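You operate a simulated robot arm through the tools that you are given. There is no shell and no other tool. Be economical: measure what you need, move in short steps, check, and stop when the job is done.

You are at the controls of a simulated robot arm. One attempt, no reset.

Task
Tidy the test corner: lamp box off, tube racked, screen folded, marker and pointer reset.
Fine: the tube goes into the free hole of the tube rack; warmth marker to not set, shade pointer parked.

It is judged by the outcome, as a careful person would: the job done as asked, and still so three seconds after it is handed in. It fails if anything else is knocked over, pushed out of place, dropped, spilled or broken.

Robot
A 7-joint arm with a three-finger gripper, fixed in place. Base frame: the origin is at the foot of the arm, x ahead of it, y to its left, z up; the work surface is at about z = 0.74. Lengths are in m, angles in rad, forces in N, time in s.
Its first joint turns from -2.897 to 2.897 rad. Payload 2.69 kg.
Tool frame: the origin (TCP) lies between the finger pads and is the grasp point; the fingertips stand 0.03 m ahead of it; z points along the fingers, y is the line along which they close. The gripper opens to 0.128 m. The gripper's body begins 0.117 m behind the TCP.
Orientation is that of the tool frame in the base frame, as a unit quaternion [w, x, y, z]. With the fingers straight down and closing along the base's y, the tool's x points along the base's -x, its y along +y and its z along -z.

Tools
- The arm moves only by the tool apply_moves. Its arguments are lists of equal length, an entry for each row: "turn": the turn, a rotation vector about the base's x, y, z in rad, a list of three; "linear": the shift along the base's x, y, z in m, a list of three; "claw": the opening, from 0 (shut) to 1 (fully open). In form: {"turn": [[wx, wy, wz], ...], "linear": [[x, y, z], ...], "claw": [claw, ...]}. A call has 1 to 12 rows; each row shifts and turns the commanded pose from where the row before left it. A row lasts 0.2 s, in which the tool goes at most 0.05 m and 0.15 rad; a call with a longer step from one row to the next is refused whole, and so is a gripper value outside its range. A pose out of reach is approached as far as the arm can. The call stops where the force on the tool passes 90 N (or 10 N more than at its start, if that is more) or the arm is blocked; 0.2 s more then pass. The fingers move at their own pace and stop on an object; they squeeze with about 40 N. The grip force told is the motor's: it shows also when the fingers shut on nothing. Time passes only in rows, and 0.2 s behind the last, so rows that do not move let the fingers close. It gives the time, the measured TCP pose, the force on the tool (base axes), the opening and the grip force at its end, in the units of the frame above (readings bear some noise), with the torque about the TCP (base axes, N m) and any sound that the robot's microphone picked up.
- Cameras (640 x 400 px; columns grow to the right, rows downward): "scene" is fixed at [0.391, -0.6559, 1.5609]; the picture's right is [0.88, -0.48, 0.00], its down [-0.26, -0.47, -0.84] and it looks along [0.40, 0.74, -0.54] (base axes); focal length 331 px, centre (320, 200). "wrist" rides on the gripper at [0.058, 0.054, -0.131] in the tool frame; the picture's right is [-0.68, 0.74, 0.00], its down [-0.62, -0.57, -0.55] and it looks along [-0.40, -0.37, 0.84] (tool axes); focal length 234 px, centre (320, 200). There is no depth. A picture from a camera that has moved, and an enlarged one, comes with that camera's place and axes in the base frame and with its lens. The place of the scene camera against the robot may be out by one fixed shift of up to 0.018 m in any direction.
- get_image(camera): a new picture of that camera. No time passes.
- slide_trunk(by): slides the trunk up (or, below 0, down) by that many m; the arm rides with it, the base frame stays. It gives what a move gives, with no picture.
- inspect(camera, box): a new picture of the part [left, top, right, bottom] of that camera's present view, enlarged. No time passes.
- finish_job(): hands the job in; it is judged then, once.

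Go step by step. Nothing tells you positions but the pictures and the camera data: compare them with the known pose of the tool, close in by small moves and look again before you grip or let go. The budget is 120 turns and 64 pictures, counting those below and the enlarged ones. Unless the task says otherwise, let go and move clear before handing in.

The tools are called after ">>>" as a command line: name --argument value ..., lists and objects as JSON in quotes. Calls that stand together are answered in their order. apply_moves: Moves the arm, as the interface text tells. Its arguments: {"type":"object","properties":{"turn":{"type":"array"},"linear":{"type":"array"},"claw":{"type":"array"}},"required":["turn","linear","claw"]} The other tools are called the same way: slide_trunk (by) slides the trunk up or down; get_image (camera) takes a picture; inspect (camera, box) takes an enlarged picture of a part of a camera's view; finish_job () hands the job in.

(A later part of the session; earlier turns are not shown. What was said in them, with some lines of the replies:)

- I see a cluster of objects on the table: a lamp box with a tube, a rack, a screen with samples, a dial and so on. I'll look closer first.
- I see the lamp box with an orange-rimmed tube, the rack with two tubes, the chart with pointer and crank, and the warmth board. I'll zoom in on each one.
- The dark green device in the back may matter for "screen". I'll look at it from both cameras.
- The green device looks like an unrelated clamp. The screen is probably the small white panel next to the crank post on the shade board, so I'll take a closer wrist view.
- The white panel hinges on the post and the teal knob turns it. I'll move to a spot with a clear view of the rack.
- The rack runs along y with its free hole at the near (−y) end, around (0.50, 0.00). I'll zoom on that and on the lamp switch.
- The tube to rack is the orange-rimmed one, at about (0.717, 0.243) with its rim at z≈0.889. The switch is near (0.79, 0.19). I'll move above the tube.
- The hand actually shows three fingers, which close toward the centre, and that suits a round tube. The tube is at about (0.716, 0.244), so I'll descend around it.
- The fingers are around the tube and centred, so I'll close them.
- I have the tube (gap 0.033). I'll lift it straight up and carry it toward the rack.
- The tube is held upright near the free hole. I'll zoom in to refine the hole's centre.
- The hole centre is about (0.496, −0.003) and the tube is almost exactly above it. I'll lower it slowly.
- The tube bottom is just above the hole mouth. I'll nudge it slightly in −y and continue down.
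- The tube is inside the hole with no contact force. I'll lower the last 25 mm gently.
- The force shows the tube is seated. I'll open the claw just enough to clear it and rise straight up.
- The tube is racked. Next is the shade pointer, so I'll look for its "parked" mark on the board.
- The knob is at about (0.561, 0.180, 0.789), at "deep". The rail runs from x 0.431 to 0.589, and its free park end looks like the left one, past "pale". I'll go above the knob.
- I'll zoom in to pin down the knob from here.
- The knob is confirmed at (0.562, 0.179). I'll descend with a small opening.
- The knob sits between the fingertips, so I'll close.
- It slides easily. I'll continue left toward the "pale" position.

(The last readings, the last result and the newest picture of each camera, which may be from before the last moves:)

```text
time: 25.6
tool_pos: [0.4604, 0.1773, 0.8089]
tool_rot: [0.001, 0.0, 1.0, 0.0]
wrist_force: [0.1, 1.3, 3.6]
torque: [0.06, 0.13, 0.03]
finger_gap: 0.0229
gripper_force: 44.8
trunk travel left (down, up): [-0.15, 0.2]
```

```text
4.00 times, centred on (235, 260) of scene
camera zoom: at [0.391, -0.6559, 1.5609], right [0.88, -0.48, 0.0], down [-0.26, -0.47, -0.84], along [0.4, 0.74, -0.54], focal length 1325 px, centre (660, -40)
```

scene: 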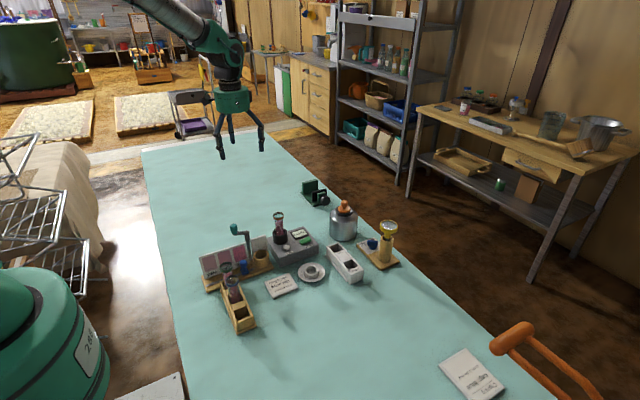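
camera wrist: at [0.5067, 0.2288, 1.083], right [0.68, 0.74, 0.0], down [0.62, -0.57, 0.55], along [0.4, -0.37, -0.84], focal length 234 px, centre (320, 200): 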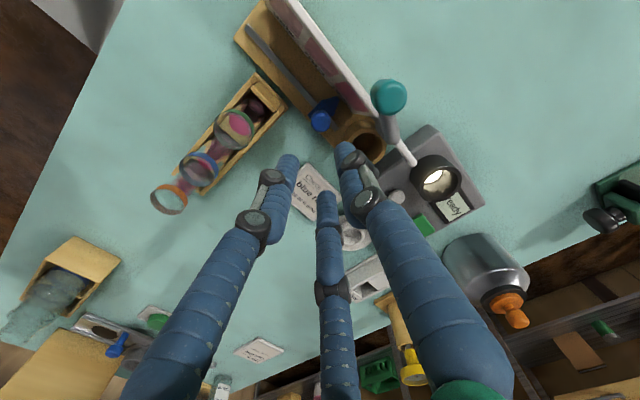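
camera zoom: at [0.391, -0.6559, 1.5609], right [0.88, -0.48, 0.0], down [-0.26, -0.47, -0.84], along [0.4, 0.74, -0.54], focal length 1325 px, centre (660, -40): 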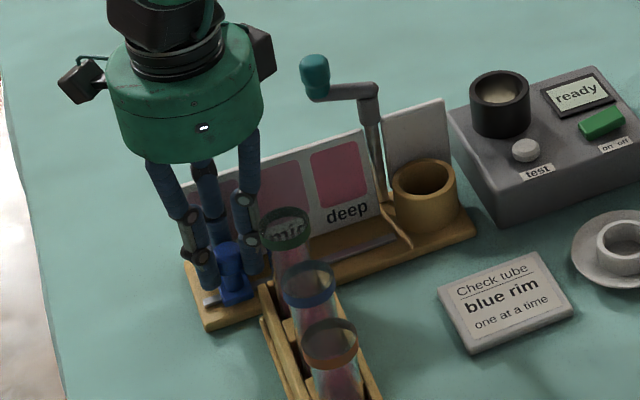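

The pointer has moved with the hand to about x=0.460, at "pale". I'll keep going in small steps to find the end.

>>> apply_moves --turn '[[0, 0, 0], [0, 0, 0], [0, 0, 0]]' --linear '[[-0.004, 0, 0], [-0.004, 0, 0], [0, 0, 0]]' --claw '[0.05, 0.05, 0.05]'

>>> apply_moves --turn '[[0, 0, 0], [0, 0, 0], [0, 0, 0]]' --linear '[[-0.003, 0, 0], [-0.003, 0, 0], [0, 0, 0]]' --claw '[0.05, 0.05, 0.05]'

```text
time: 26.4
tool_pos: [0.4582, 0.1792, 0.8098]
tool_rot: [0.002, 0.0, 1.0, 0.002]
wrist_force: [58.4, -33.2, -30.6]
torque: [-0.37, -1.51, -0.12]
finger_gap: 0.0231
gripper_force: 44.7
trunk travel left (down, up): [-0.15, 0.2]
```

```text
time: 26.8
tool_pos: [0.4586, 0.1778, 0.8105]
tool_rot: [0.005, 0.001, 1.0, 0.002]
wrist_force: [28.4, -26.2, -31.3]
torque: [-0.13, -1.0, -0.14]
finger_gap: 0.0232
gripper_force: 45.0
trunk travel left (down, up): [-0.15, 0.2]
stopped in row 1: the force on the tool passed its limit at 92 N (the readings are from after the stop); the commanded pose is now the measured one
```

It stops hard at "pale", so parking is at the other end, beyond "deep". I'll slide back right and watch the forces.

>>> apply_moves --turn '[[0, 0, 0], [0, 0, 0], [0, 0, 0], [0, 0, 0], [0, 0, 0], [0, 0, 0], [0, 0, 0], [0, 0, 0], [0, 0, 0], [0, 0, 0], [0, 0, 0], [0, 0, 0]]' --linear '[[0.002, 0, 0], [0.01, 0, 0], [0.01, 0, 0], [0.01, 0, 0], [0.01, 0, 0], [0.01, 0, 0], [0.01, 0, 0], [0.01, 0, 0], [0.01, 0, 0], [0.01, 0, 0], [0.01, 0, 0], [0, 0, 0]]' --claw '[0.05, 0.05, 0.05, 0.05, 0.05, 0.05, 0.05, 0.05, 0.05, 0.05, 0.05, 0.05]'

>>> inspect --camera "scene" --box '[180, 210, 290, 310]'

```text
time: 29.4
tool_pos: [0.5578, 0.1787, 0.8107]
tool_rot: [0.003, 0.001, 1.0, 0.002]
wrist_force: [0.5, -26.2, -13.7]
torque: [-0.87, 0.31, 0.0]
finger_gap: 0.0232
gripper_force: 45.0
trunk travel left (down, up): [-0.15, 0.2]
```

```text
4.00 times, centred on (235, 260) of scene
camera zoom: at [0.391, -0.6559, 1.5609], right [0.88, -0.48, 0.0], down [-0.26, -0.47, -0.84], along [0.4, 0.74, -0.54], focal length 1325 px, centre (660, -40)
```

zoom: 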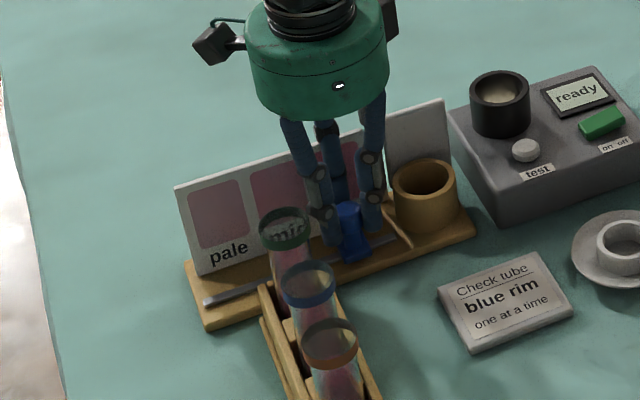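

The board hasn't shifted. I'll relieve the small side strain and continue right in small steps.

>>> apply_moves --turn '[[0, 0, 0], [0, 0, 0], [0, 0, 0], [0, 0, 0]]' --linear '[[0, -0.0015, -0.001], [0.004, 0, 0], [0.004, 0, 0], [0, 0, 0]]' --claw '[0.05, 0.05, 0.05, 0.05]'

>>> apply_moves --turn '[[0, 0, 0], [0, 0, 0], [0, 0, 0]]' --linear '[[0.002, 0, 0], [0.002, 0, 0], [0, 0, 0]]' --claw '[0.05, 0.05, 0.05]'

```text
time: 30.4
tool_pos: [0.5664, 0.1778, 0.8108]
tool_rot: [0.005, 0.001, 1.0, 0.002]
wrist_force: [-0.1, 0.1, -1.6]
torque: [0.25, -0.15, 0.0]
finger_gap: 0.0231
gripper_force: 45.0
trunk travel left (down, up): [-0.15, 0.2]
```

```text
time: 31.2
tool_pos: [0.57, 0.1768, 0.8115]
tool_rot: [0.004, 0.001, 1.0, 0.002]
wrist_force: [-0.2, -3.4, 10.1]
torque: [-0.07, 0.12, -0.02]
finger_gap: 0.023
gripper_force: 44.8
trunk travel left (down, up): [-0.15, 0.2]
```

>>> apply_moves --turn '[[0, 0, 0], [0, 0, 0], [0, 0, 0]]' --linear '[[0.002, 0, 0], [0.002, 0, 0], [0, 0, 0]]' --claw '[0.05, 0.05, 0.05]'

>>> apply_moves --turn '[[0, 0, 0], [0, 0, 0], [0, 0, 0]]' --linear '[[0.002, 0, 0], [0.001, 0, 0], [0, 0, 0]]' --claw '[0.05, 0.05, 0.05]'

>>> apply_moves --turn '[[0, 0, 0], [0, 0, 0], [0, 0, 0]]' --linear '[[0.002, 0, 0], [0.001, 0, 0], [0, 0, 0]]' --claw '[0.05, 0.05, 0.05]'

```text
time: 32.0
tool_pos: [0.5737, 0.1778, 0.8107]
tool_rot: [0.004, 0.001, 1.0, 0.002]
wrist_force: [-0.4, 3.9, 16.0]
torque: [0.15, 0.09, 0.02]
finger_gap: 0.023
gripper_force: 45.2
trunk travel left (down, up): [-0.15, 0.2]
```

```text
time: 32.8
tool_pos: [0.5763, 0.1783, 0.8106]
tool_rot: [0.004, 0.001, 1.0, 0.002]
wrist_force: [-0.3, 4.6, 19.1]
torque: [0.17, 0.1, 0.03]
finger_gap: 0.023
gripper_force: 44.7
trunk travel left (down, up): [-0.15, 0.2]
```

```text
time: 33.6
tool_pos: [0.5796, 0.1774, 0.8109]
tool_rot: [0.004, 0.001, 1.0, 0.001]
wrist_force: [0.5, -2.8, 17.1]
torque: [0.03, 0.04, 0.0]
finger_gap: 0.023
gripper_force: 44.7
trunk travel left (down, up): [-0.15, 0.2]
```

It's still moving freely, at x=0.580. I'll check the picture before continuing.

>>> inspect --camera "scene" --box '[215, 225, 285, 285]'

```text
6.67 times, centred on (250, 255) of scene
camera zoom: at [0.391, -0.6559, 1.5609], right [0.88, -0.48, 0.0], down [-0.26, -0.47, -0.84], along [0.4, 0.74, -0.54], focal length 2208 px, centre (787, -167)
```

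zoom: 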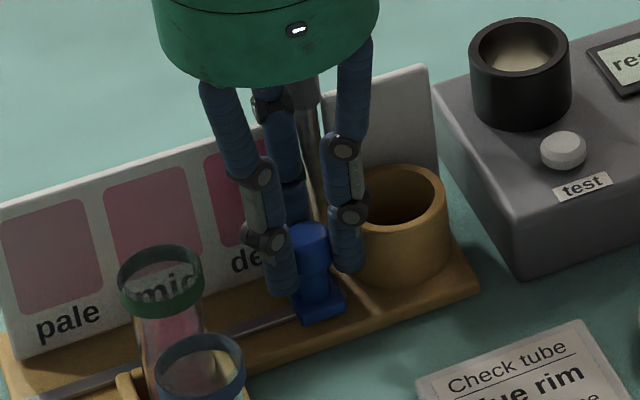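

The pointer is past "deep", at the end of the rail. I'll feel for the stop with small steps.

>>> apply_moves --turn '[[0, 0, 0], [0, 0, 0], [0, 0, 0]]' --linear '[[0.001, 0, 0], [0.001, 0, 0], [0, 0, 0]]' --claw '[0.05, 0.05, 0.05]'

>>> apply_moves --turn '[[0, 0, 0], [0, 0, 0], [0, 0, 0]]' --linear '[[0.001, 0, 0], [0.001, 0, 0], [0, 0, 0]]' --claw '[0.05, 0.05, 0.05]'

```text
time: 34.4
tool_pos: [0.582, 0.1774, 0.8104]
tool_rot: [0.004, 0.001, 1.0, 0.002]
wrist_force: [0.0, 6.0, 19.3]
torque: [0.23, 0.11, -0.13]
finger_gap: 0.0229
gripper_force: 45.0
trunk travel left (down, up): [-0.15, 0.2]
```

```text
time: 35.2
tool_pos: [0.5826, 0.1775, 0.8106]
tool_rot: [0.004, 0.001, 1.0, 0.002]
wrist_force: [0.4, 7.0, 19.4]
torque: [0.28, 0.01, 0.02]
finger_gap: 0.0229
gripper_force: 44.9
trunk travel left (down, up): [-0.15, 0.2]
```

>>> apply_moves --turn '[[0, 0, 0], [0, 0, 0], [0, 0, 0]]' --linear '[[0.001, 0, 0], [0.001, 0, 0], [0, 0, 0]]' --claw '[0.05, 0.05, 0.05]'

>>> apply_moves --turn '[[0, 0, 0], [0, 0, 0], [0, 0, 0]]' --linear '[[0.001, 0, 0], [0.001, 0, 0], [0, 0, 0]]' --claw '[0.05, 0.05, 0.05]'

```text
time: 36.0
tool_pos: [0.586, 0.1782, 0.8116]
tool_rot: [0.004, 0.001, 1.0, 0.001]
wrist_force: [0.6, 6.9, 20.7]
torque: [0.2, 0.01, -0.11]
finger_gap: 0.0228
gripper_force: 45.0
trunk travel left (down, up): [-0.15, 0.2]
```

```text
time: 36.8
tool_pos: [0.5864, 0.1783, 0.8115]
tool_rot: [0.005, 0.0, 1.0, 0.002]
wrist_force: [-0.5, 11.4, 13.9]
torque: [0.37, 0.0, 0.06]
finger_gap: 0.0229
gripper_force: 44.8
trunk travel left (down, up): [-0.15, 0.2]
```

>>> inspect --camera "scene" --box '[215, 225, 285, 285]'

```text
6.67 times, centred on (250, 255) of scene
camera zoom: at [0.391, -0.6559, 1.5609], right [0.88, -0.48, 0.0], down [-0.26, -0.47, -0.84], along [0.4, 0.74, -0.54], focal length 2208 px, centre (787, -167)
```

zoom: 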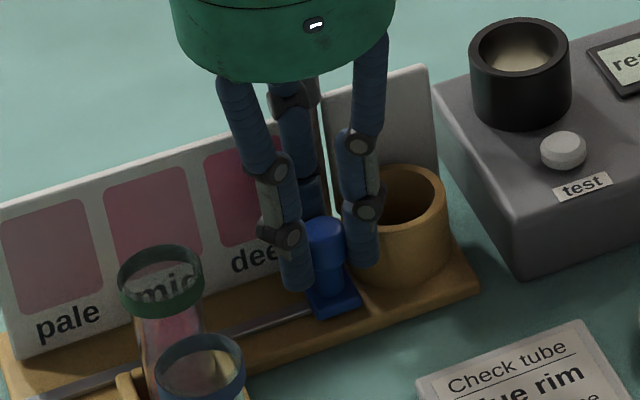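

It still slides freely. The right finger is in front of the cup with clearance, so I'll keep feeling forward.

>>> apply_moves --turn '[[0, 0, 0], [0, 0, 0], [0, 0, 0]]' --linear '[[0.001, 0, 0], [0.001, 0, 0], [0, 0, 0]]' --claw '[0.05, 0.05, 0.05]'

>>> apply_moves --turn '[[0, 0, 0], [0, 0, 0], [0, 0, 0]]' --linear '[[0.001, -0.0005, 0], [0.001, 0, 0], [0, 0, 0]]' --claw '[0.05, 0.05, 0.05]'

```text
time: 37.6
tool_pos: [0.5876, 0.1767, 0.8111]
tool_rot: [0.003, -0.001, 1.0, 0.0]
wrist_force: [-14.9, 20.8, 15.2]
torque: [0.56, 0.55, 0.05]
finger_gap: 0.0228
gripper_force: 45.7
trunk travel left (down, up): [-0.15, 0.2]
```

```text
time: 38.4
tool_pos: [0.5871, 0.1784, 0.8103]
tool_rot: [0.003, 0.0, 1.0, 0.001]
wrist_force: [-39.9, 32.7, 22.0]
torque: [0.93, 1.31, 0.14]
finger_gap: 0.023
gripper_force: 44.9
trunk travel left (down, up): [-0.15, 0.2]
```

It hit a stop at x≈0.587, so the pointer is parked at the end. I'll relax the strain, open slightly and rise.

>>> apply_moves --turn '[[0, 0, 0], [0, 0, 0], [0, 0, 0], [0, 0, 0], [0, 0, 0], [0, 0, 0], [0, 0, 0], [0, 0, 0], [0, 0, 0]]' --linear '[[-0.002, 0, 0], [0, 0, 0], [0, 0, 0], [0, 0, 0], [0, 0, 0.02], [0, 0, 0.03], [0, -0.02, 0.04], [0, -0.02, 0.04], [0, 0, 0]]' --claw '[0.05, 0.05, 0.27, 0.27, 0.27, 0.27, 0.27, 0.27, 0.27]'

>>> inspect --camera "scene" --box '[190, 210, 300, 330]'

```text
time: 40.4
tool_pos: [0.5886, 0.1338, 0.9403]
tool_rot: [0.003, 0.001, 1.0, 0.002]
wrist_force: [-1.5, 0.4, 0.8]
torque: [0.05, -0.03, 0.0]
finger_gap: 0.0344
gripper_force: 0.1
trunk travel left (down, up): [-0.15, 0.2]
```

```text
3.33 times, centred on (245, 270) of scene
camera zoom: at [0.391, -0.6559, 1.5609], right [0.88, -0.48, 0.0], down [-0.26, -0.47, -0.84], along [0.4, 0.74, -0.54], focal length 1104 px, centre (570, -33)
```

zoom: 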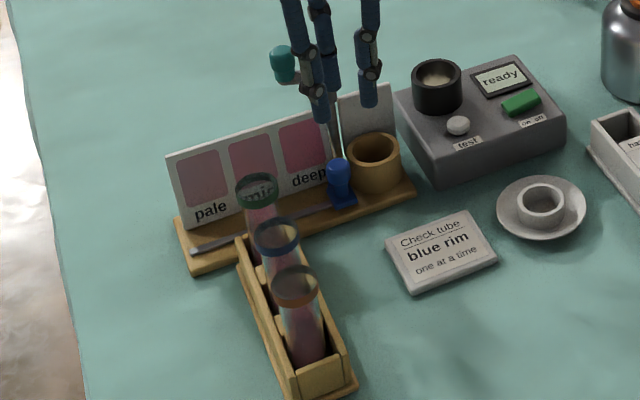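

The pointer is parked. Next I'll fold the screen by moving above the teal knob at about (0.562, 0.246, 0.897).

>>> apply_moves --turn '[[0, 0, 0], [0, 0, 0], [0, 0, 0], [0, 0, 0], [0, 0, 0], [0, 0, 0]]' --linear '[[0, 0, 0.04], [-0.003, 0.02, 0.03], [-0.008, 0.032, 0], [-0.008, 0.032, 0], [-0.008, 0.0287, 0], [0, 0, 0]]' --claw '[0.4, 0.4, 0.4, 0.4, 0.4, 0.4]'

>>> inspect --camera "wrist" --box '[220, 40, 420, 220]'

```text
time: 41.8
tool_pos: [0.5641, 0.2501, 1.0111]
tool_rot: [0.004, 0.001, 1.0, 0.002]
wrist_force: [0.7, -0.3, -0.8]
torque: [-0.01, -0.02, 0.01]
finger_gap: 0.051
gripper_force: 0.1
trunk travel left (down, up): [-0.15, 0.2]
```

```text
2.22 times, centred on (320, 130) of wrist
camera zoom: at [0.504, 0.3037, 1.1406], right [0.68, 0.74, 0.01], down [0.61, -0.57, 0.55], along [0.41, -0.37, -0.83], focal length 520 px, centre (320, 356)
```

zoom: 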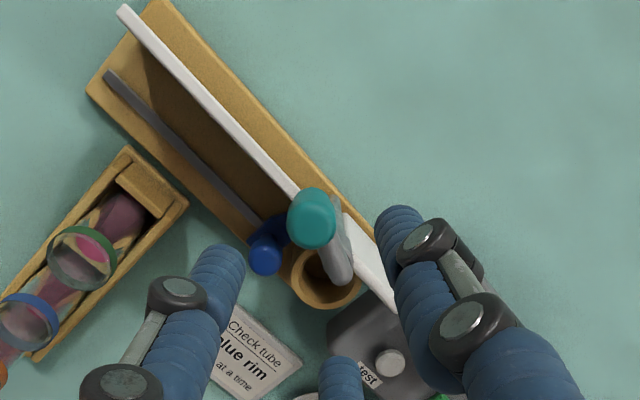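

The knob is centred at about (0.563, 0.2455), so I'll descend around it and grip.

>>> apply_moves --turn '[[0, 0, 0], [0, 0, 0], [0, 0, 0], [0, 0, 0], [0, 0, 0], [0, 0, 0], [0, 0, 0]]' --linear '[[-0.001, -0.004, -0.03], [0, 0, -0.035], [0, 0, -0.029], [0, 0, 0], [0, 0, 0], [0, 0, 0], [0, 0, 0]]' --claw '[0.4, 0.4, 0.4, 0.3, 0.05, 0.05, 0.05]'

>>> inspect --camera "scene" --box '[200, 190, 300, 280]'

```text
time: 43.4
tool_pos: [0.5639, 0.2454, 0.9147]
tool_rot: [0.005, 0.001, 1.0, 0.003]
wrist_force: [34.9, -28.1, -7.7]
torque: [-0.81, -1.14, -0.12]
finger_gap: 0.0229
gripper_force: 45.0
trunk travel left (down, up): [-0.15, 0.2]
```

```text
4.44 times, centred on (250, 235) of scene
camera zoom: at [0.391, -0.6559, 1.5609], right [0.88, -0.48, 0.0], down [-0.26, -0.47, -0.84], along [0.4, 0.74, -0.54], focal length 1472 px, centre (631, 44)
```

zoom: 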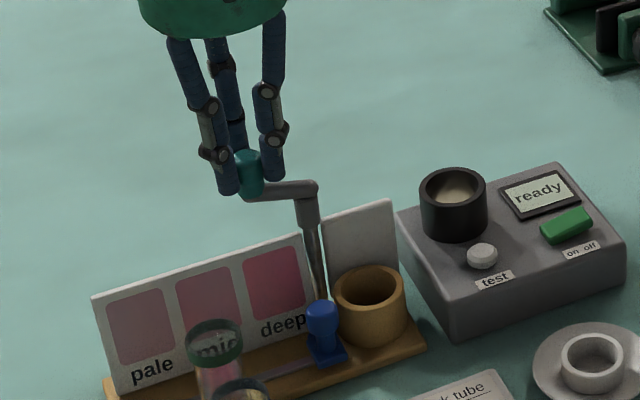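

Gripped. I'll relieve the strain and try a small swing counter-clockwise (knob toward −y, screen going back).

>>> apply_moves --turn '[[0, 0, 0], [0, 0, 0.07], [0, 0, 0.07], [0, 0, 0]]' --linear '[[0.002, -0.0015, 0], [-0.0007, -0.0024, 0], [-0.0004, -0.0025, 0], [0, 0, 0]]' --claw '[0.05, 0.05, 0.05, 0.05]'

```text
time: 44.4
tool_pos: [0.5629, 0.2402, 0.9157]
tool_rot: [0.003, -0.07, 0.998, 0.002]
wrist_force: [18.5, -0.7, -9.5]
torque: [0.16, -0.36, 0.12]
finger_gap: 0.023
gripper_force: 45.3
trunk travel left (down, up): [-0.15, 0.2]
```

It rotates easily. I'll continue the arc in small steps.

>>> apply_moves --turn '[[0, 0, 0.14], [0, 0, 0.14], [0, 0, 0.14], [0, 0, 0.14], [0, 0, 0.14], [0, 0, 0]]' --linear '[[0.0007, -0.0048, 0], [0.0003, -0.0048, 0], [0.001, -0.0047, 0], [0.0017, -0.0045, 0], [0.0023, -0.0043, 0], [0, 0, 0]]' --claw '[0.05, 0.05, 0.05, 0.05, 0.05, 0.05]'

>>> inspect --camera "scene" --box '[200, 190, 300, 280]'

```text
time: 45.8
tool_pos: [0.5656, 0.2142, 0.916]
tool_rot: [0.002, -0.407, 0.913, 0.003]
wrist_force: [-14.4, -14.4, -9.9]
torque: [-0.49, 0.48, -0.25]
finger_gap: 0.023
gripper_force: 44.3
trunk travel left (down, up): [-0.15, 0.2]
```

```text
4.44 times, centred on (250, 235) of scene
camera zoom: at [0.391, -0.6559, 1.5609], right [0.88, -0.48, 0.0], down [-0.26, -0.47, -0.84], along [0.4, 0.74, -0.54], focal length 1472 px, centre (631, 44)
```

zoom: 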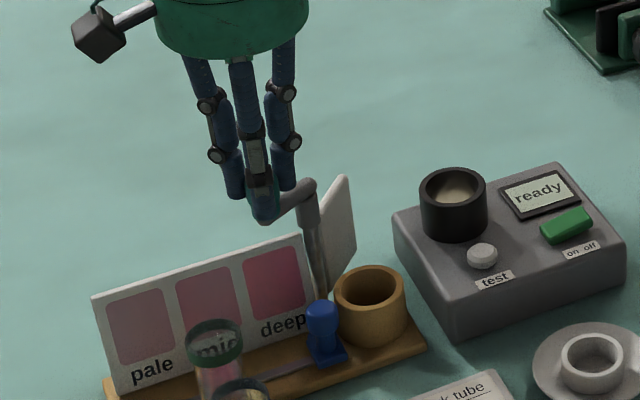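

The screen is swinging back as intended. I'll continue.

>>> apply_moves --turn '[[0, 0, 0.14], [0, 0, 0.14], [0, 0, 0.14], [0, 0, 0.14], [0, 0, 0.14], [0, 0, 0]]' --linear '[[0.0022, -0.0047, 0], [0.0034, -0.0035, 0], [0.0039, -0.003, 0], [0.0043, -0.0025, 0], [0.0046, -0.0018, 0], [0, 0, 0]]' --claw '[0.05, 0.05, 0.05, 0.05, 0.05, 0.05]'

```text
time: 47.2
tool_pos: [0.5856, 0.1973, 0.9165]
tool_rot: [0.0, -0.695, 0.719, 0.005]
wrist_force: [-14.2, -61.1, -22.7]
torque: [-1.81, 0.38, -0.42]
finger_gap: 0.0232
gripper_force: 45.0
trunk travel left (down, up): [-0.15, 0.2]
```

Side strain shows the true radius is larger, about 0.04 around (0.601, 0.231). I'll correct that and continue.

>>> apply_moves --turn '[[0, 0, 0], [0, 0, 0]]' --linear '[[0, -0.003, 0], [0, 0, 0]]' --claw '[0.05, 0.05]'

>>> inspect --camera "scene" --box '[200, 190, 300, 280]'

```text
time: 47.8
tool_pos: [0.5868, 0.1963, 0.9157]
tool_rot: [0.002, -0.697, 0.718, 0.005]
wrist_force: [-12.9, -27.6, -36.0]
torque: [-0.52, 0.25, 0.1]
finger_gap: 0.0232
gripper_force: 45.3
trunk travel left (down, up): [-0.15, 0.2]
```

```text
4.44 times, centred on (250, 235) of scene
camera zoom: at [0.391, -0.6559, 1.5609], right [0.88, -0.48, 0.0], down [-0.26, -0.47, -0.84], along [0.4, 0.74, -0.54], focal length 1472 px, centre (631, 44)
```

zoom: 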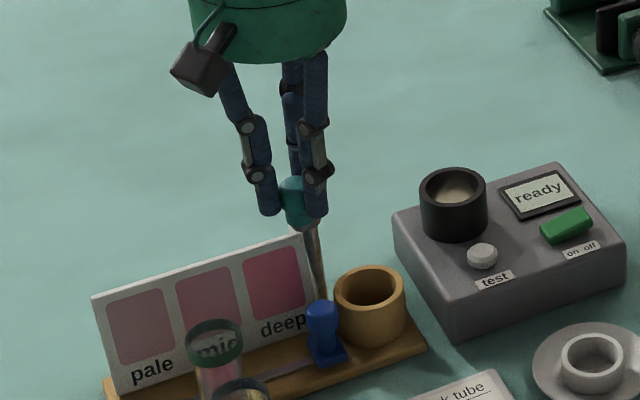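

>>> apply_moves --turn '[[0, 0, 0.0], [0, 0, 0.14], [0, 0, 0]]' --linear '[[0, -0.001, -0.001], [0.0053, -0.0017, 0], [0, 0, 0]]' --claw '[0.05, 0.05, 0.05]'

>>> apply_moves --turn '[[0, 0, 0.14], [0, 0, 0]]' --linear '[[0.0055, -0.001, 0], [0, 0, 0]]' --claw '[0.05, 0.05]'

```text
time: 48.6
tool_pos: [0.5872, 0.1958, 0.9178]
tool_rot: [-0.002, 0.745, -0.667, -0.003]
wrist_force: [-56.2, 23.2, 4.9]
torque: [0.92, 1.61, -0.04]
finger_gap: 0.0233
gripper_force: 45.3
trunk travel left (down, up): [-0.15, 0.2]
```

```text
time: 49.2
tool_pos: [0.5927, 0.1913, 0.9154]
tool_rot: [0.002, 0.789, -0.614, -0.005]
wrist_force: [-57.5, 12.7, 6.6]
torque: [0.57, 2.08, 0.26]
finger_gap: 0.0284
gripper_force: 44.8
trunk travel left (down, up): [-0.15, 0.2]
```

A stop was reached after about 90° of swing, and the fingers began slipping, so the screen is at its folded end. I'll back off, let go and look.

>>> apply_moves --turn '[[0, 0, 0], [0, 0, 0], [0, 0, 0], [0, 0, 0], [0, 0, 0], [0, 0, 0], [0, 0, 0]]' --linear '[[-0.004, 0.001, 0], [0, 0, 0], [0, 0, 0], [0, 0, 0.02], [0, 0, 0.03], [0, 0, 0.04], [0, 0, 0]]' --claw '[0.05, 0.4, 0.4, 0.4, 0.4, 0.4, 0.4]'

>>> get_image --camera "wrist"

>>> inspect --camera "scene" --box '[190, 190, 310, 300]'

```text
time: 50.8
tool_pos: [0.5931, 0.1938, 1.0083]
tool_rot: [-0.001, 0.789, -0.614, -0.004]
wrist_force: [0.5, -0.9, -0.4]
torque: [-0.02, -0.02, -0.01]
finger_gap: 0.051
gripper_force: 0.1
trunk travel left (down, up): [-0.15, 0.2]
```

```text
12 pictures are left
camera wrist: at [0.5562, 0.1232, 1.1385], right [-0.88, 0.48, 0.01], down [0.4, 0.73, 0.55], along [0.26, 0.49, -0.83], focal length 234 px, centre (320, 200)
```

wrist: 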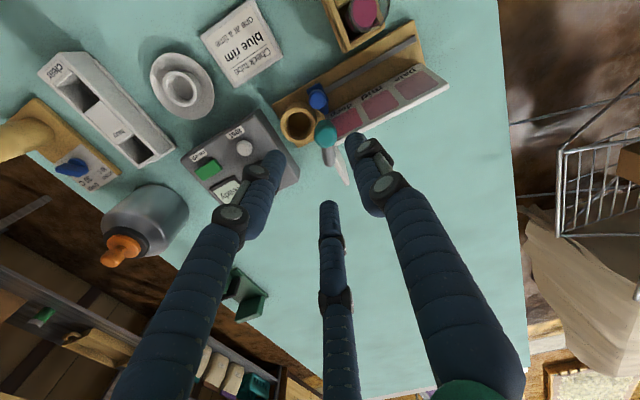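

```text
3.64 times, centred on (250, 245) of scene
camera zoom: at [0.391, -0.6559, 1.5609], right [0.88, -0.48, 0.0], down [-0.26, -0.47, -0.84], along [0.4, 0.74, -0.54], focal length 1204 px, centre (574, 36)
```

zoom: 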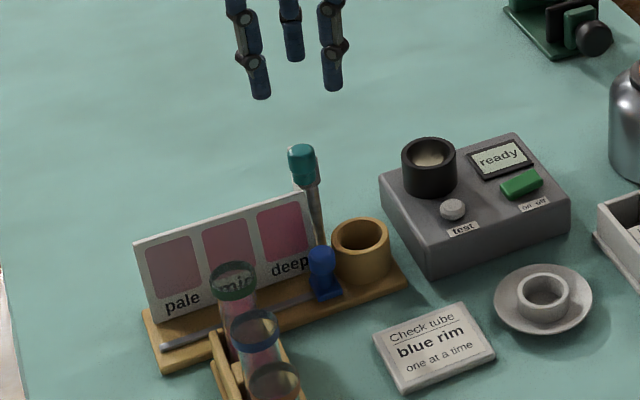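

The screen is swung 90° to its stop. Now the lamp switch: the green rocker is at about (0.795, 0.188) with its "off" end at +x. I'll move above that end with the fingers closed.

>>> apply_moves --turn '[[0, 0, 0], [0, 0, 0], [0, 0, 0], [0, 0, 0], [0, 0, 0], [0, 0, 0], [0, 0, 0], [0, 0, 0]]' --linear '[[0.043, -0.001, 0], [0.043, -0.001, 0], [0.043, -0.001, 0], [0.043, -0.001, 0], [0.043, -0.002, 0], [0, 0, -0.04], [0, 0, -0.04], [0, 0, 0]]' --claw '[0.2, 0.0, 0.0, 0.0, 0.0, 0.0, 0.0, 0.0]'

>>> inspect --camera "wrist" --box '[220, 80, 420, 260]'

```text
time: 52.6
tool_pos: [0.8075, 0.1884, 0.9253]
tool_rot: [-0.001, 0.789, -0.614, -0.004]
wrist_force: [0.4, 0.4, -0.7]
torque: [-0.03, 0.06, 0.02]
finger_gap: 0.0022
gripper_force: 30.6
trunk travel left (down, up): [-0.15, 0.2]
```

```text
2.22 times, centred on (320, 170) of wrist
camera zoom: at [0.7712, 0.1168, 1.0553], right [-0.88, 0.48, 0.01], down [0.4, 0.73, 0.55], along [0.26, 0.49, -0.83], focal length 520 px, centre (320, 267)
```

zoom: 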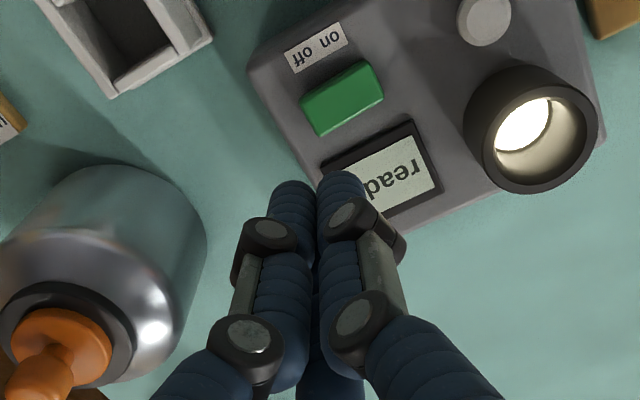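

The lamp is on, and the off end of the rocker is at about (0.812, 0.187), almost under the fingertips. I'll descend and press gently.

>>> apply_moves --turn '[[0, 0, 0], [0, 0, 0], [0, 0, 0], [0, 0, 0], [0, 0, 0]]' --linear '[[0, -0.0015, -0.03], [0, 0, -0.03], [0, 0, -0.02], [0, 0, -0.005], [0, 0, 0]]' --claw '[0, 0, 0, 0, 0]'

>>> apply_moves --turn '[[0, 0, 0], [0, 0, 0], [0, 0, 0]]' --linear '[[0, 0, -0.003], [0, 0, -0.003], [0, 0, 0]]' --claw '[0, 0, 0]'

```text
time: 53.8
tool_pos: [0.8069, 0.1854, 0.8384]
tool_rot: [-0.001, 0.789, -0.614, -0.003]
wrist_force: [0.9, 0.0, 0.4]
torque: [-0.02, 0.0, 0.01]
finger_gap: 0.0022
gripper_force: 31.5
trunk travel left (down, up): [-0.15, 0.2]
```

```text
time: 54.6
tool_pos: [0.8078, 0.1871, 0.8335]
tool_rot: [-0.001, 0.789, -0.614, -0.004]
wrist_force: [-0.6, 0.1, 0.8]
torque: [0.0, 0.03, -0.01]
finger_gap: 0.0019
gripper_force: 31.1
trunk travel left (down, up): [-0.15, 0.2]
```

>>> apply_moves --turn '[[0, 0, 0], [0, 0, 0], [0, 0, 0]]' --linear '[[0, 0, -0.003], [0, 0, -0.003], [0, 0, 0]]' --claw '[0, 0, 0]'

>>> apply_moves --turn '[[0, 0, 0], [0, 0, 0], [0, 0, 0]]' --linear '[[0, 0, -0.002], [0, 0, -0.002], [0, 0, 0]]' --claw '[0, 0, 0]'

```text
time: 55.4
tool_pos: [0.8081, 0.1871, 0.8276]
tool_rot: [-0.001, 0.789, -0.614, -0.004]
wrist_force: [-0.6, 0.4, 0.2]
torque: [-0.01, -0.03, -0.02]
finger_gap: 0.0021
gripper_force: 31.5
trunk travel left (down, up): [-0.15, 0.2]
```

```text
time: 56.2
tool_pos: [0.808, 0.1876, 0.8243]
tool_rot: [0.0, 0.789, -0.614, -0.003]
wrist_force: [-0.1, 0.1, 0.1]
torque: [0.04, 0.01, -0.02]
finger_gap: 0.0022
gripper_force: 31.2
trunk travel left (down, up): [-0.15, 0.2]
```

>>> apply_moves --turn '[[0, 0, 0], [0, 0, 0], [0, 0, 0]]' --linear '[[0, 0, -0.002], [0, 0, -0.002], [0, 0, 0]]' --claw '[0, 0, 0]'

>>> apply_moves --turn '[[0, 0, 0], [0, 0, 0], [0, 0, 0]]' --linear '[[0, 0, -0.002], [0, 0, -0.001], [0, 0, 0]]' --claw '[0, 0, 0]'

```text
time: 57.0
tool_pos: [0.8088, 0.1876, 0.8227]
tool_rot: [-0.003, 0.789, -0.615, -0.003]
wrist_force: [-8.8, 0.0, 25.3]
torque: [-0.12, 0.66, -0.06]
finger_gap: 0.0019
gripper_force: 31.4
trunk travel left (down, up): [-0.15, 0.2]
```

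```text
time: 57.8
tool_pos: [0.8075, 0.1872, 0.8208]
tool_rot: [-0.003, 0.789, -0.614, -0.002]
wrist_force: [-18.2, 1.5, 67.9]
torque: [-0.19, 1.48, -0.02]
finger_gap: 0.0022
gripper_force: 31.0
trunk travel left (down, up): [-0.15, 0.2]
```

Contact is made (68 N) with no click reported. I'll check the display.

>>> inspect --camera "scene" --box '[260, 205, 330, 265]'

```text
6.67 times, centred on (295, 235) of scene
camera zoom: at [0.391, -0.6559, 1.5609], right [0.88, -0.48, 0.0], down [-0.26, -0.47, -0.84], along [0.4, 0.74, -0.54], focal length 2208 px, centre (487, -33)
```

zoom: 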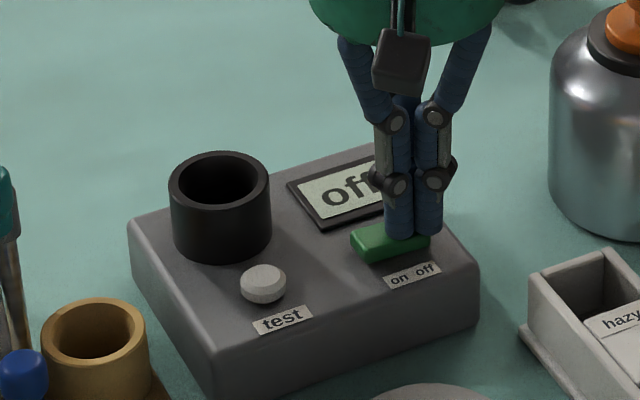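

The display reads "off", so the lamp is done. I'll raise, turn the wrist back and look at the warmth marker.

>>> apply_moves --turn '[[0, 0, 0], [0, 0, 0], [0, 0, -0.14], [0, 0, -0.14], [0, 0, -0.14], [0, 0, -0.14], [0, 0, -0.14], [0, 0, -0.14], [0, 0, -0.14], [0, 0, -0.14], [0, 0, -0.14], [0, 0, -0.08]]' --linear '[[0, 0, 0.04], [0, 0, 0.05], [0, 0, 0.04], [0, 0, 0.04], [0.01, 0, 0.04], [0.01, 0, 0.01], [0.01, 0, 0], [0.01, 0, 0], [0.01, 0, 0], [0.01, 0, 0], [0, 0, 0], [0, 0, 0]]' --claw '[0, 0, 0, 0, 0, 0, 0, 0, 0, 0.2, 0.3, 0.3]'

>>> get_image --camera "wrist"

```text
time: 60.4
tool_pos: [0.8671, 0.1876, 1.0354]
tool_rot: [0.003, -0.236, 0.972, 0.003]
wrist_force: [-0.7, -0.3, 0.0]
torque: [-0.01, 0.01, -0.01]
finger_gap: 0.0385
gripper_force: 0.0
trunk travel left (down, up): [-0.15, 0.2]
```

```text
8 pictures are left
camera wrist: at [0.7906, 0.2072, 1.1677], right [0.26, 0.96, 0.01], down [0.8, -0.22, 0.55], along [0.53, -0.14, -0.83], focal length 234 px, centre (320, 200)
```

wrist: 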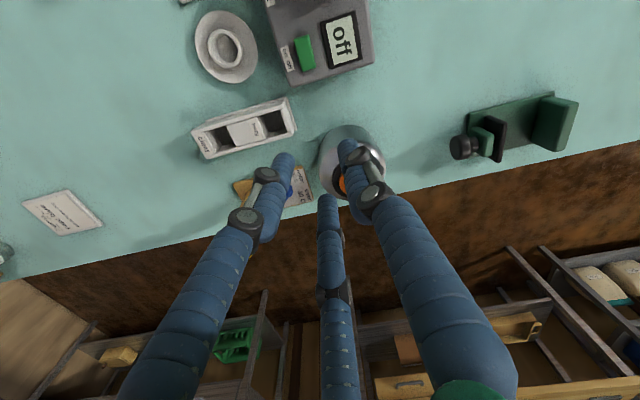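

The marker is hidden by a finger from here. I'll use a tight scene-camera zoom on it instead.

>>> inspect --camera "scene" --box '[360, 232, 392, 258]'

```text
15.38 times, centred on (376, 245) of scene
camera zoom: at [0.391, -0.6559, 1.5609], right [0.88, -0.48, 0.0], down [-0.26, -0.47, -0.84], along [0.4, 0.74, -0.54], focal length 5096 px, centre (-542, -492)
```

zoom: 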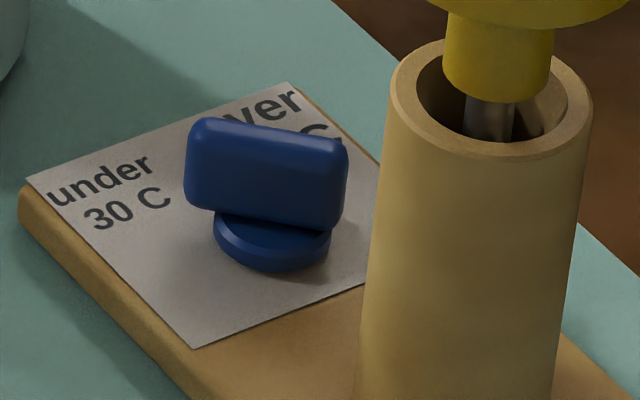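

The dial's bar points upper-left to "under 30 C". Between that and "over" lies the neutral middle (bar straight along y). I'll straighten the wrist and move closer to see it unobstructed.

>>> apply_moves --turn '[[0, 0, -0.12], [0, 0, -0.12], [0, 0, -0.12], [0, 0, -0.116], [0, 0, 0]]' --linear '[[0.02, -0.025, -0.01], [0.021, -0.025, -0.015], [0.021, -0.024, -0.015], [0.021, -0.024, -0.015], [0, 0, 0]]' --claw '[0, 0, 0, 0, 0]'

>>> inspect --camera "wrist" --box '[270, 70, 430, 200]'

```text
time: 61.6
tool_pos: [0.9521, 0.0885, 0.9805]
tool_rot: [0.002, -0.002, 1.0, 0.002]
wrist_force: [-0.1, 0.4, -0.2]
torque: [0.01, 0.04, 0.0]
finger_gap: 0.002
gripper_force: 31.0
trunk travel left (down, up): [-0.15, 0.2]
```

```text
3.08 times, centred on (350, 135) of wrist
camera zoom: at [0.8926, 0.1417, 1.1108], right [0.68, 0.74, 0.01], down [0.61, -0.57, 0.55], along [0.41, -0.37, -0.83], focal length 720 px, centre (228, 400)
```

zoom: 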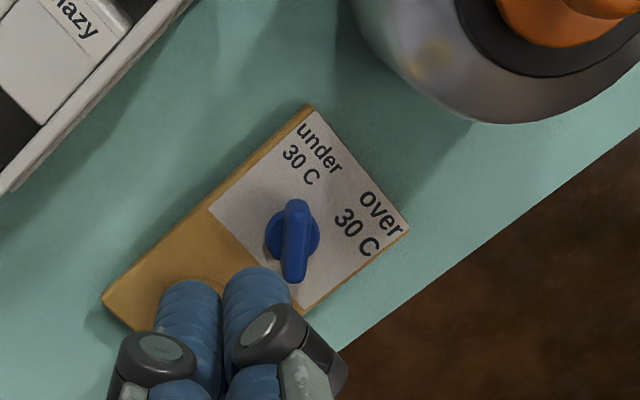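

The dial centre is at (1.009, 0.082) and its bar points 135° toward "under". I'll tilt the fingers slightly outward for reach, lower the closed tips on the −x side of the bar's far end, and push it +x by 45°.

>>> apply_moves --turn '[[0, -0.125, 0], [0, -0.125, 0], [0, 0, 0], [0, 0, 0], [0, 0, 0], [0, 0, 0], [0, 0, 0]]' --linear '[[0, 0.003, -0.02], [0, 0.003, -0.02], [0, 0, -0.04], [0, 0, -0.04], [0, 0, -0.03], [0, 0, -0.025], [0, 0, 0]]' --claw '[0, 0, 0, 0, 0, 0, 0]'

>>> inspect --camera "wrist" --box '[270, 100, 430, 240]'

```text
time: 63.2
tool_pos: [0.9517, 0.0929, 0.8066]
tool_rot: [0.128, -0.002, 0.992, 0.002]
wrist_force: [-0.8, -0.1, -0.2]
torque: [0.01, -0.01, -0.02]
finger_gap: 0.002
gripper_force: 31.6
trunk travel left (down, up): [-0.15, 0.2]
```

```text
2.86 times, centred on (350, 170) of wrist
camera zoom: at [0.8619, 0.1452, 0.9174], right [0.65, 0.74, 0.17], down [0.46, -0.57, 0.69], along [0.6, -0.37, -0.71], focal length 669 px, centre (234, 286)
```

zoom: 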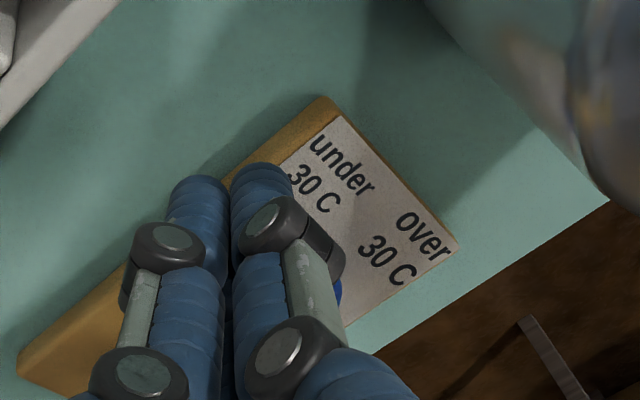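

The fingertips are left of the bar and clear of everything. I'll push in +x in small steps, watching the force.

>>> apply_moves --turn '[[0, 0, 0], [0, 0, 0], [0, 0, 0], [0, 0, 0]]' --linear '[[0.005, 0, -0.002], [0.005, 0, -0.002], [0.004, 0, 0], [0, 0, 0]]' --claw '[0, 0, 0, 0]'

>>> apply_moves --turn '[[0, 0, 0], [0, 0, 0], [0, 0, 0]]' --linear '[[0.003, 0, 0], [0.003, 0, 0], [0, 0, 0]]' --claw '[0, 0, 0]'

```text
time: 64.2
tool_pos: [0.9667, 0.0936, 0.8029]
tool_rot: [0.128, -0.002, 0.992, 0.001]
wrist_force: [0.1, -0.5, 0.2]
torque: [0.0, 0.02, 0.01]
finger_gap: 0.0023
gripper_force: 31.2
trunk travel left (down, up): [-0.15, 0.2]
```

```text
time: 65.0
tool_pos: [0.9704, 0.094, 0.8026]
tool_rot: [0.129, -0.001, 0.992, 0.001]
wrist_force: [-0.4, 0.0, -0.2]
torque: [-0.01, -0.02, 0.01]
finger_gap: 0.002
gripper_force: 32.2
trunk travel left (down, up): [-0.15, 0.2]
```

>>> apply_moves --turn '[[0, 0, 0], [0, 0, 0], [0, 0, 0]]' --linear '[[0.003, 0, 0], [0.003, 0, 0], [0, 0, 0]]' --claw '[0, 0, 0]'

>>> apply_moves --turn '[[0, 0, 0], [0, 0, 0], [0, 0, 0]]' --linear '[[0.002, 0, 0], [0.002, 0, 0], [0, 0, 0]]' --claw '[0, 0, 0]'

```text
time: 65.8
tool_pos: [0.9778, 0.0948, 0.8044]
tool_rot: [0.129, -0.001, 0.992, 0.001]
wrist_force: [0.4, 0.1, 0.1]
torque: [0.02, 0.03, -0.04]
finger_gap: 0.0021
gripper_force: 31.1
trunk travel left (down, up): [-0.15, 0.2]
```

```text
time: 66.6
tool_pos: [0.9805, 0.095, 0.8028]
tool_rot: [0.128, -0.003, 0.992, 0.001]
wrist_force: [0.1, -0.1, 0.0]
torque: [0.0, 0.03, 0.05]
finger_gap: 0.0019
gripper_force: 31.9
trunk travel left (down, up): [-0.15, 0.2]
```

>>> inspect --camera "scene" --box '[355, 225, 400, 262]'

```text
10.81 times, centred on (378, 244) of scene
camera zoom: at [0.391, -0.6559, 1.5609], right [0.88, -0.48, 0.0], down [-0.26, -0.47, -0.84], along [0.4, 0.74, -0.54], focal length 3581 px, centre (-302, -270)
```

zoom: 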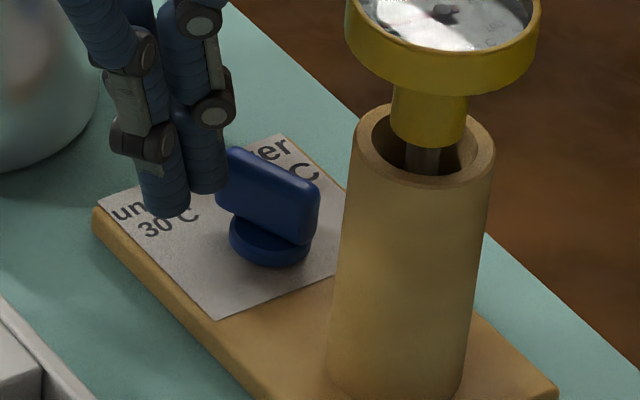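

The bar has turned about 24°. I'll push roughly 5 mm further.

>>> apply_moves --turn '[[0, 0, 0], [0, 0, 0], [0, 0, 0], [0, 0, 0]]' --linear '[[0.002, 0, 0], [0.002, 0, 0], [0.001, 0, 0], [0, 0, 0]]' --claw '[0, 0, 0, 0]'

>>> inspect --camera "scene" --box '[355, 225, 400, 262]'

```text
time: 67.6
tool_pos: [0.9858, 0.0956, 0.8041]
tool_rot: [0.129, -0.003, 0.992, 0.001]
wrist_force: [-0.1, 0.7, -0.7]
torque: [-0.01, -0.01, 0.03]
finger_gap: 0.002
gripper_force: 31.8
trunk travel left (down, up): [-0.15, 0.2]
```

```text
10.81 times, centred on (378, 244) of scene
camera zoom: at [0.391, -0.6559, 1.5609], right [0.88, -0.48, 0.0], down [-0.26, -0.47, -0.84], along [0.4, 0.74, -0.54], focal length 3581 px, centre (-302, -270)
```

zoom: 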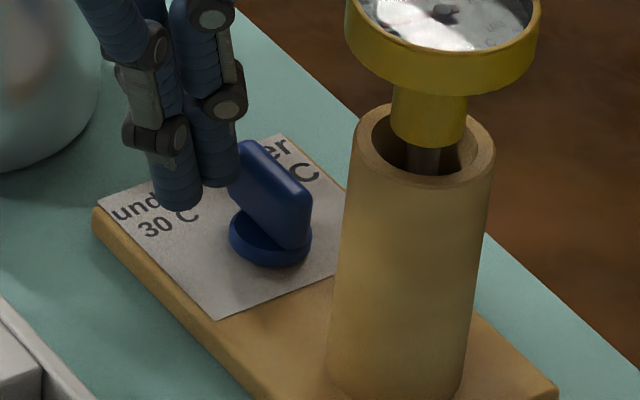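

The bar is now parallel to the card's side (straight along y), which is the neutral middle. I'll retreat in −x, rise and verify.

>>> apply_moves --turn '[[0, 0, 0], [0, 0, 0], [0, 0, 0], [0, 0, 0], [0, 0, 0], [0, 0.125, 0], [0, 0.125, 0], [0, 0, 0]]' --linear '[[-0.01, 0, 0], [-0.015, 0, 0], [0, 0, 0.035], [0, 0, 0.04], [0, 0, 0.04], [-0.005, 0, 0.04], [-0.005, 0, 0.02], [0, 0, 0]]' --claw '[0, 0, 0, 0, 0, 0, 0, 0]'

>>> inspect --camera "wrist" --box '[270, 70, 430, 200]'

```text
time: 69.4
tool_pos: [0.9517, 0.0958, 0.9773]
tool_rot: [0.003, 0.0, 1.0, 0.003]
wrist_force: [1.0, 0.4, 0.9]
torque: [-0.02, -0.02, 0.01]
finger_gap: 0.0021
gripper_force: 31.1
trunk travel left (down, up): [-0.15, 0.2]
```

```text
3.08 times, centred on (350, 135) of wrist
camera zoom: at [0.8922, 0.1488, 1.1082], right [0.67, 0.74, 0.01], down [0.61, -0.57, 0.55], along [0.41, -0.37, -0.83], focal length 720 px, centre (228, 400)
```

zoom: 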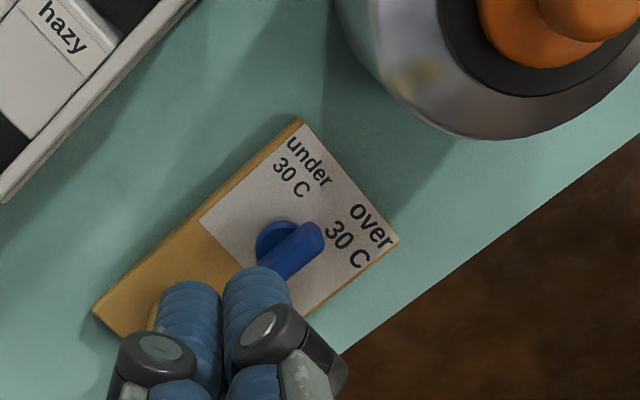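

The dial is centred between "under" and "over". I'll withdraw the arm and do a final overview check.

>>> apply_moves --turn '[[0, 0, 0], [0, 0, 0], [0, 0, 0], [0, 0, 0], [0, 0, 0], [0, 0, 0], [0, 0, 0], [0, 0, 0], [0, 0, 0], [0, 0, 0], [0, 0, 0]]' --linear '[[0, 0, 0.045], [0, 0, 0.045], [0, 0, 0.045], [-0.03, 0.03, 0], [-0.035, 0.03, 0], [-0.035, 0.03, 0], [-0.035, 0.03, 0], [-0.035, 0.03, 0], [-0.035, 0.03, 0], [-0.035, 0.03, 0], [0, 0, 0]]' --claw '[0, 0, 0, 0, 0, 0, 0, 0.3, 0.3, 0.3, 0.3]'

>>> inspect --camera "scene" --box '[190, 170, 410, 340]'

```text
time: 71.8
tool_pos: [0.7098, 0.3068, 1.1157]
tool_rot: [0.004, -0.002, 1.0, 0.002]
wrist_force: [-1.1, 0.4, 0.1]
torque: [-0.02, -0.06, -0.03]
finger_gap: 0.0386
gripper_force: 0.0
trunk travel left (down, up): [-0.15, 0.2]
```

```text
2.35 times, centred on (300, 255) of scene
camera zoom: at [0.391, -0.6559, 1.5609], right [0.88, -0.48, 0.0], down [-0.26, -0.47, -0.84], along [0.4, 0.74, -0.54], focal length 779 px, centre (367, 71)
```

zoom: 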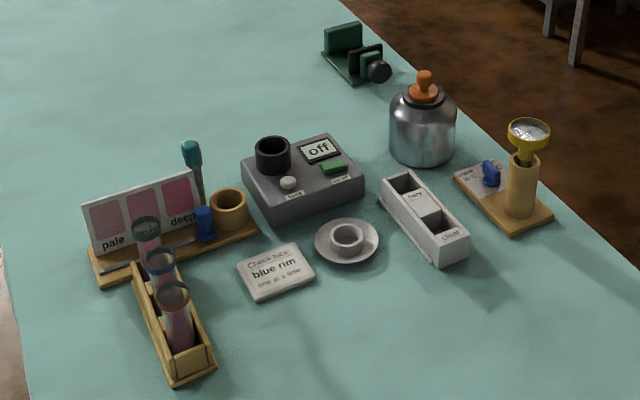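

Everything looks in place. I'll use one last wrist look to confirm the screen's folded state.

>>> inspect --camera "wrist" --box '[130, 0, 350, 140]'

```text
2.86 times, centred on (240, 70) of wrist
camera zoom: at [0.6505, 0.3595, 1.2456], right [0.67, 0.74, 0.01], down [0.61, -0.57, 0.55], along [0.41, -0.37, -0.83], focal length 669 px, centre (549, 571)
```

zoom: 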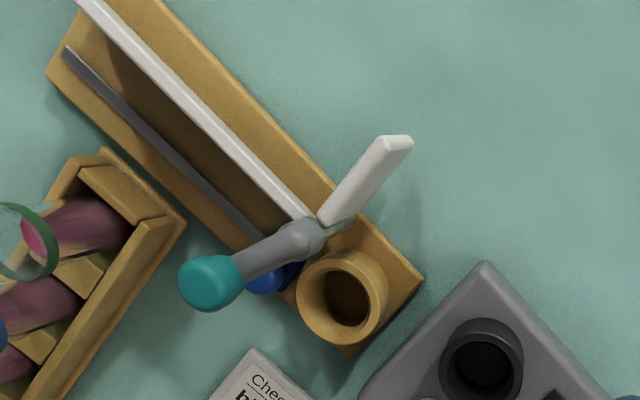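

The screen stands swung about 90° back against its stop, and the other four items check out, so I'm handing in.

>>> finish_job

```text
The job is handed in.
```

I finished all five tidying steps and handed the job in; nothing else looked disturbed in the final overview.

- **Lamp box:** it is off, and the display reads "off".
- **Tube:** the orange-rimmed tube is seated in the rack's free hole.
- **Screen:** it is swung back about 90° to where it stopped.
- **Shade pointer:** it is at the end of its rail past "deep". I took that as parked, because the other end stops right at "pale".
- **Warmth marker:** it points midway between "under 30 C" and "over 30 C". The dial has no "not set" label, so the middle is my reading of it.
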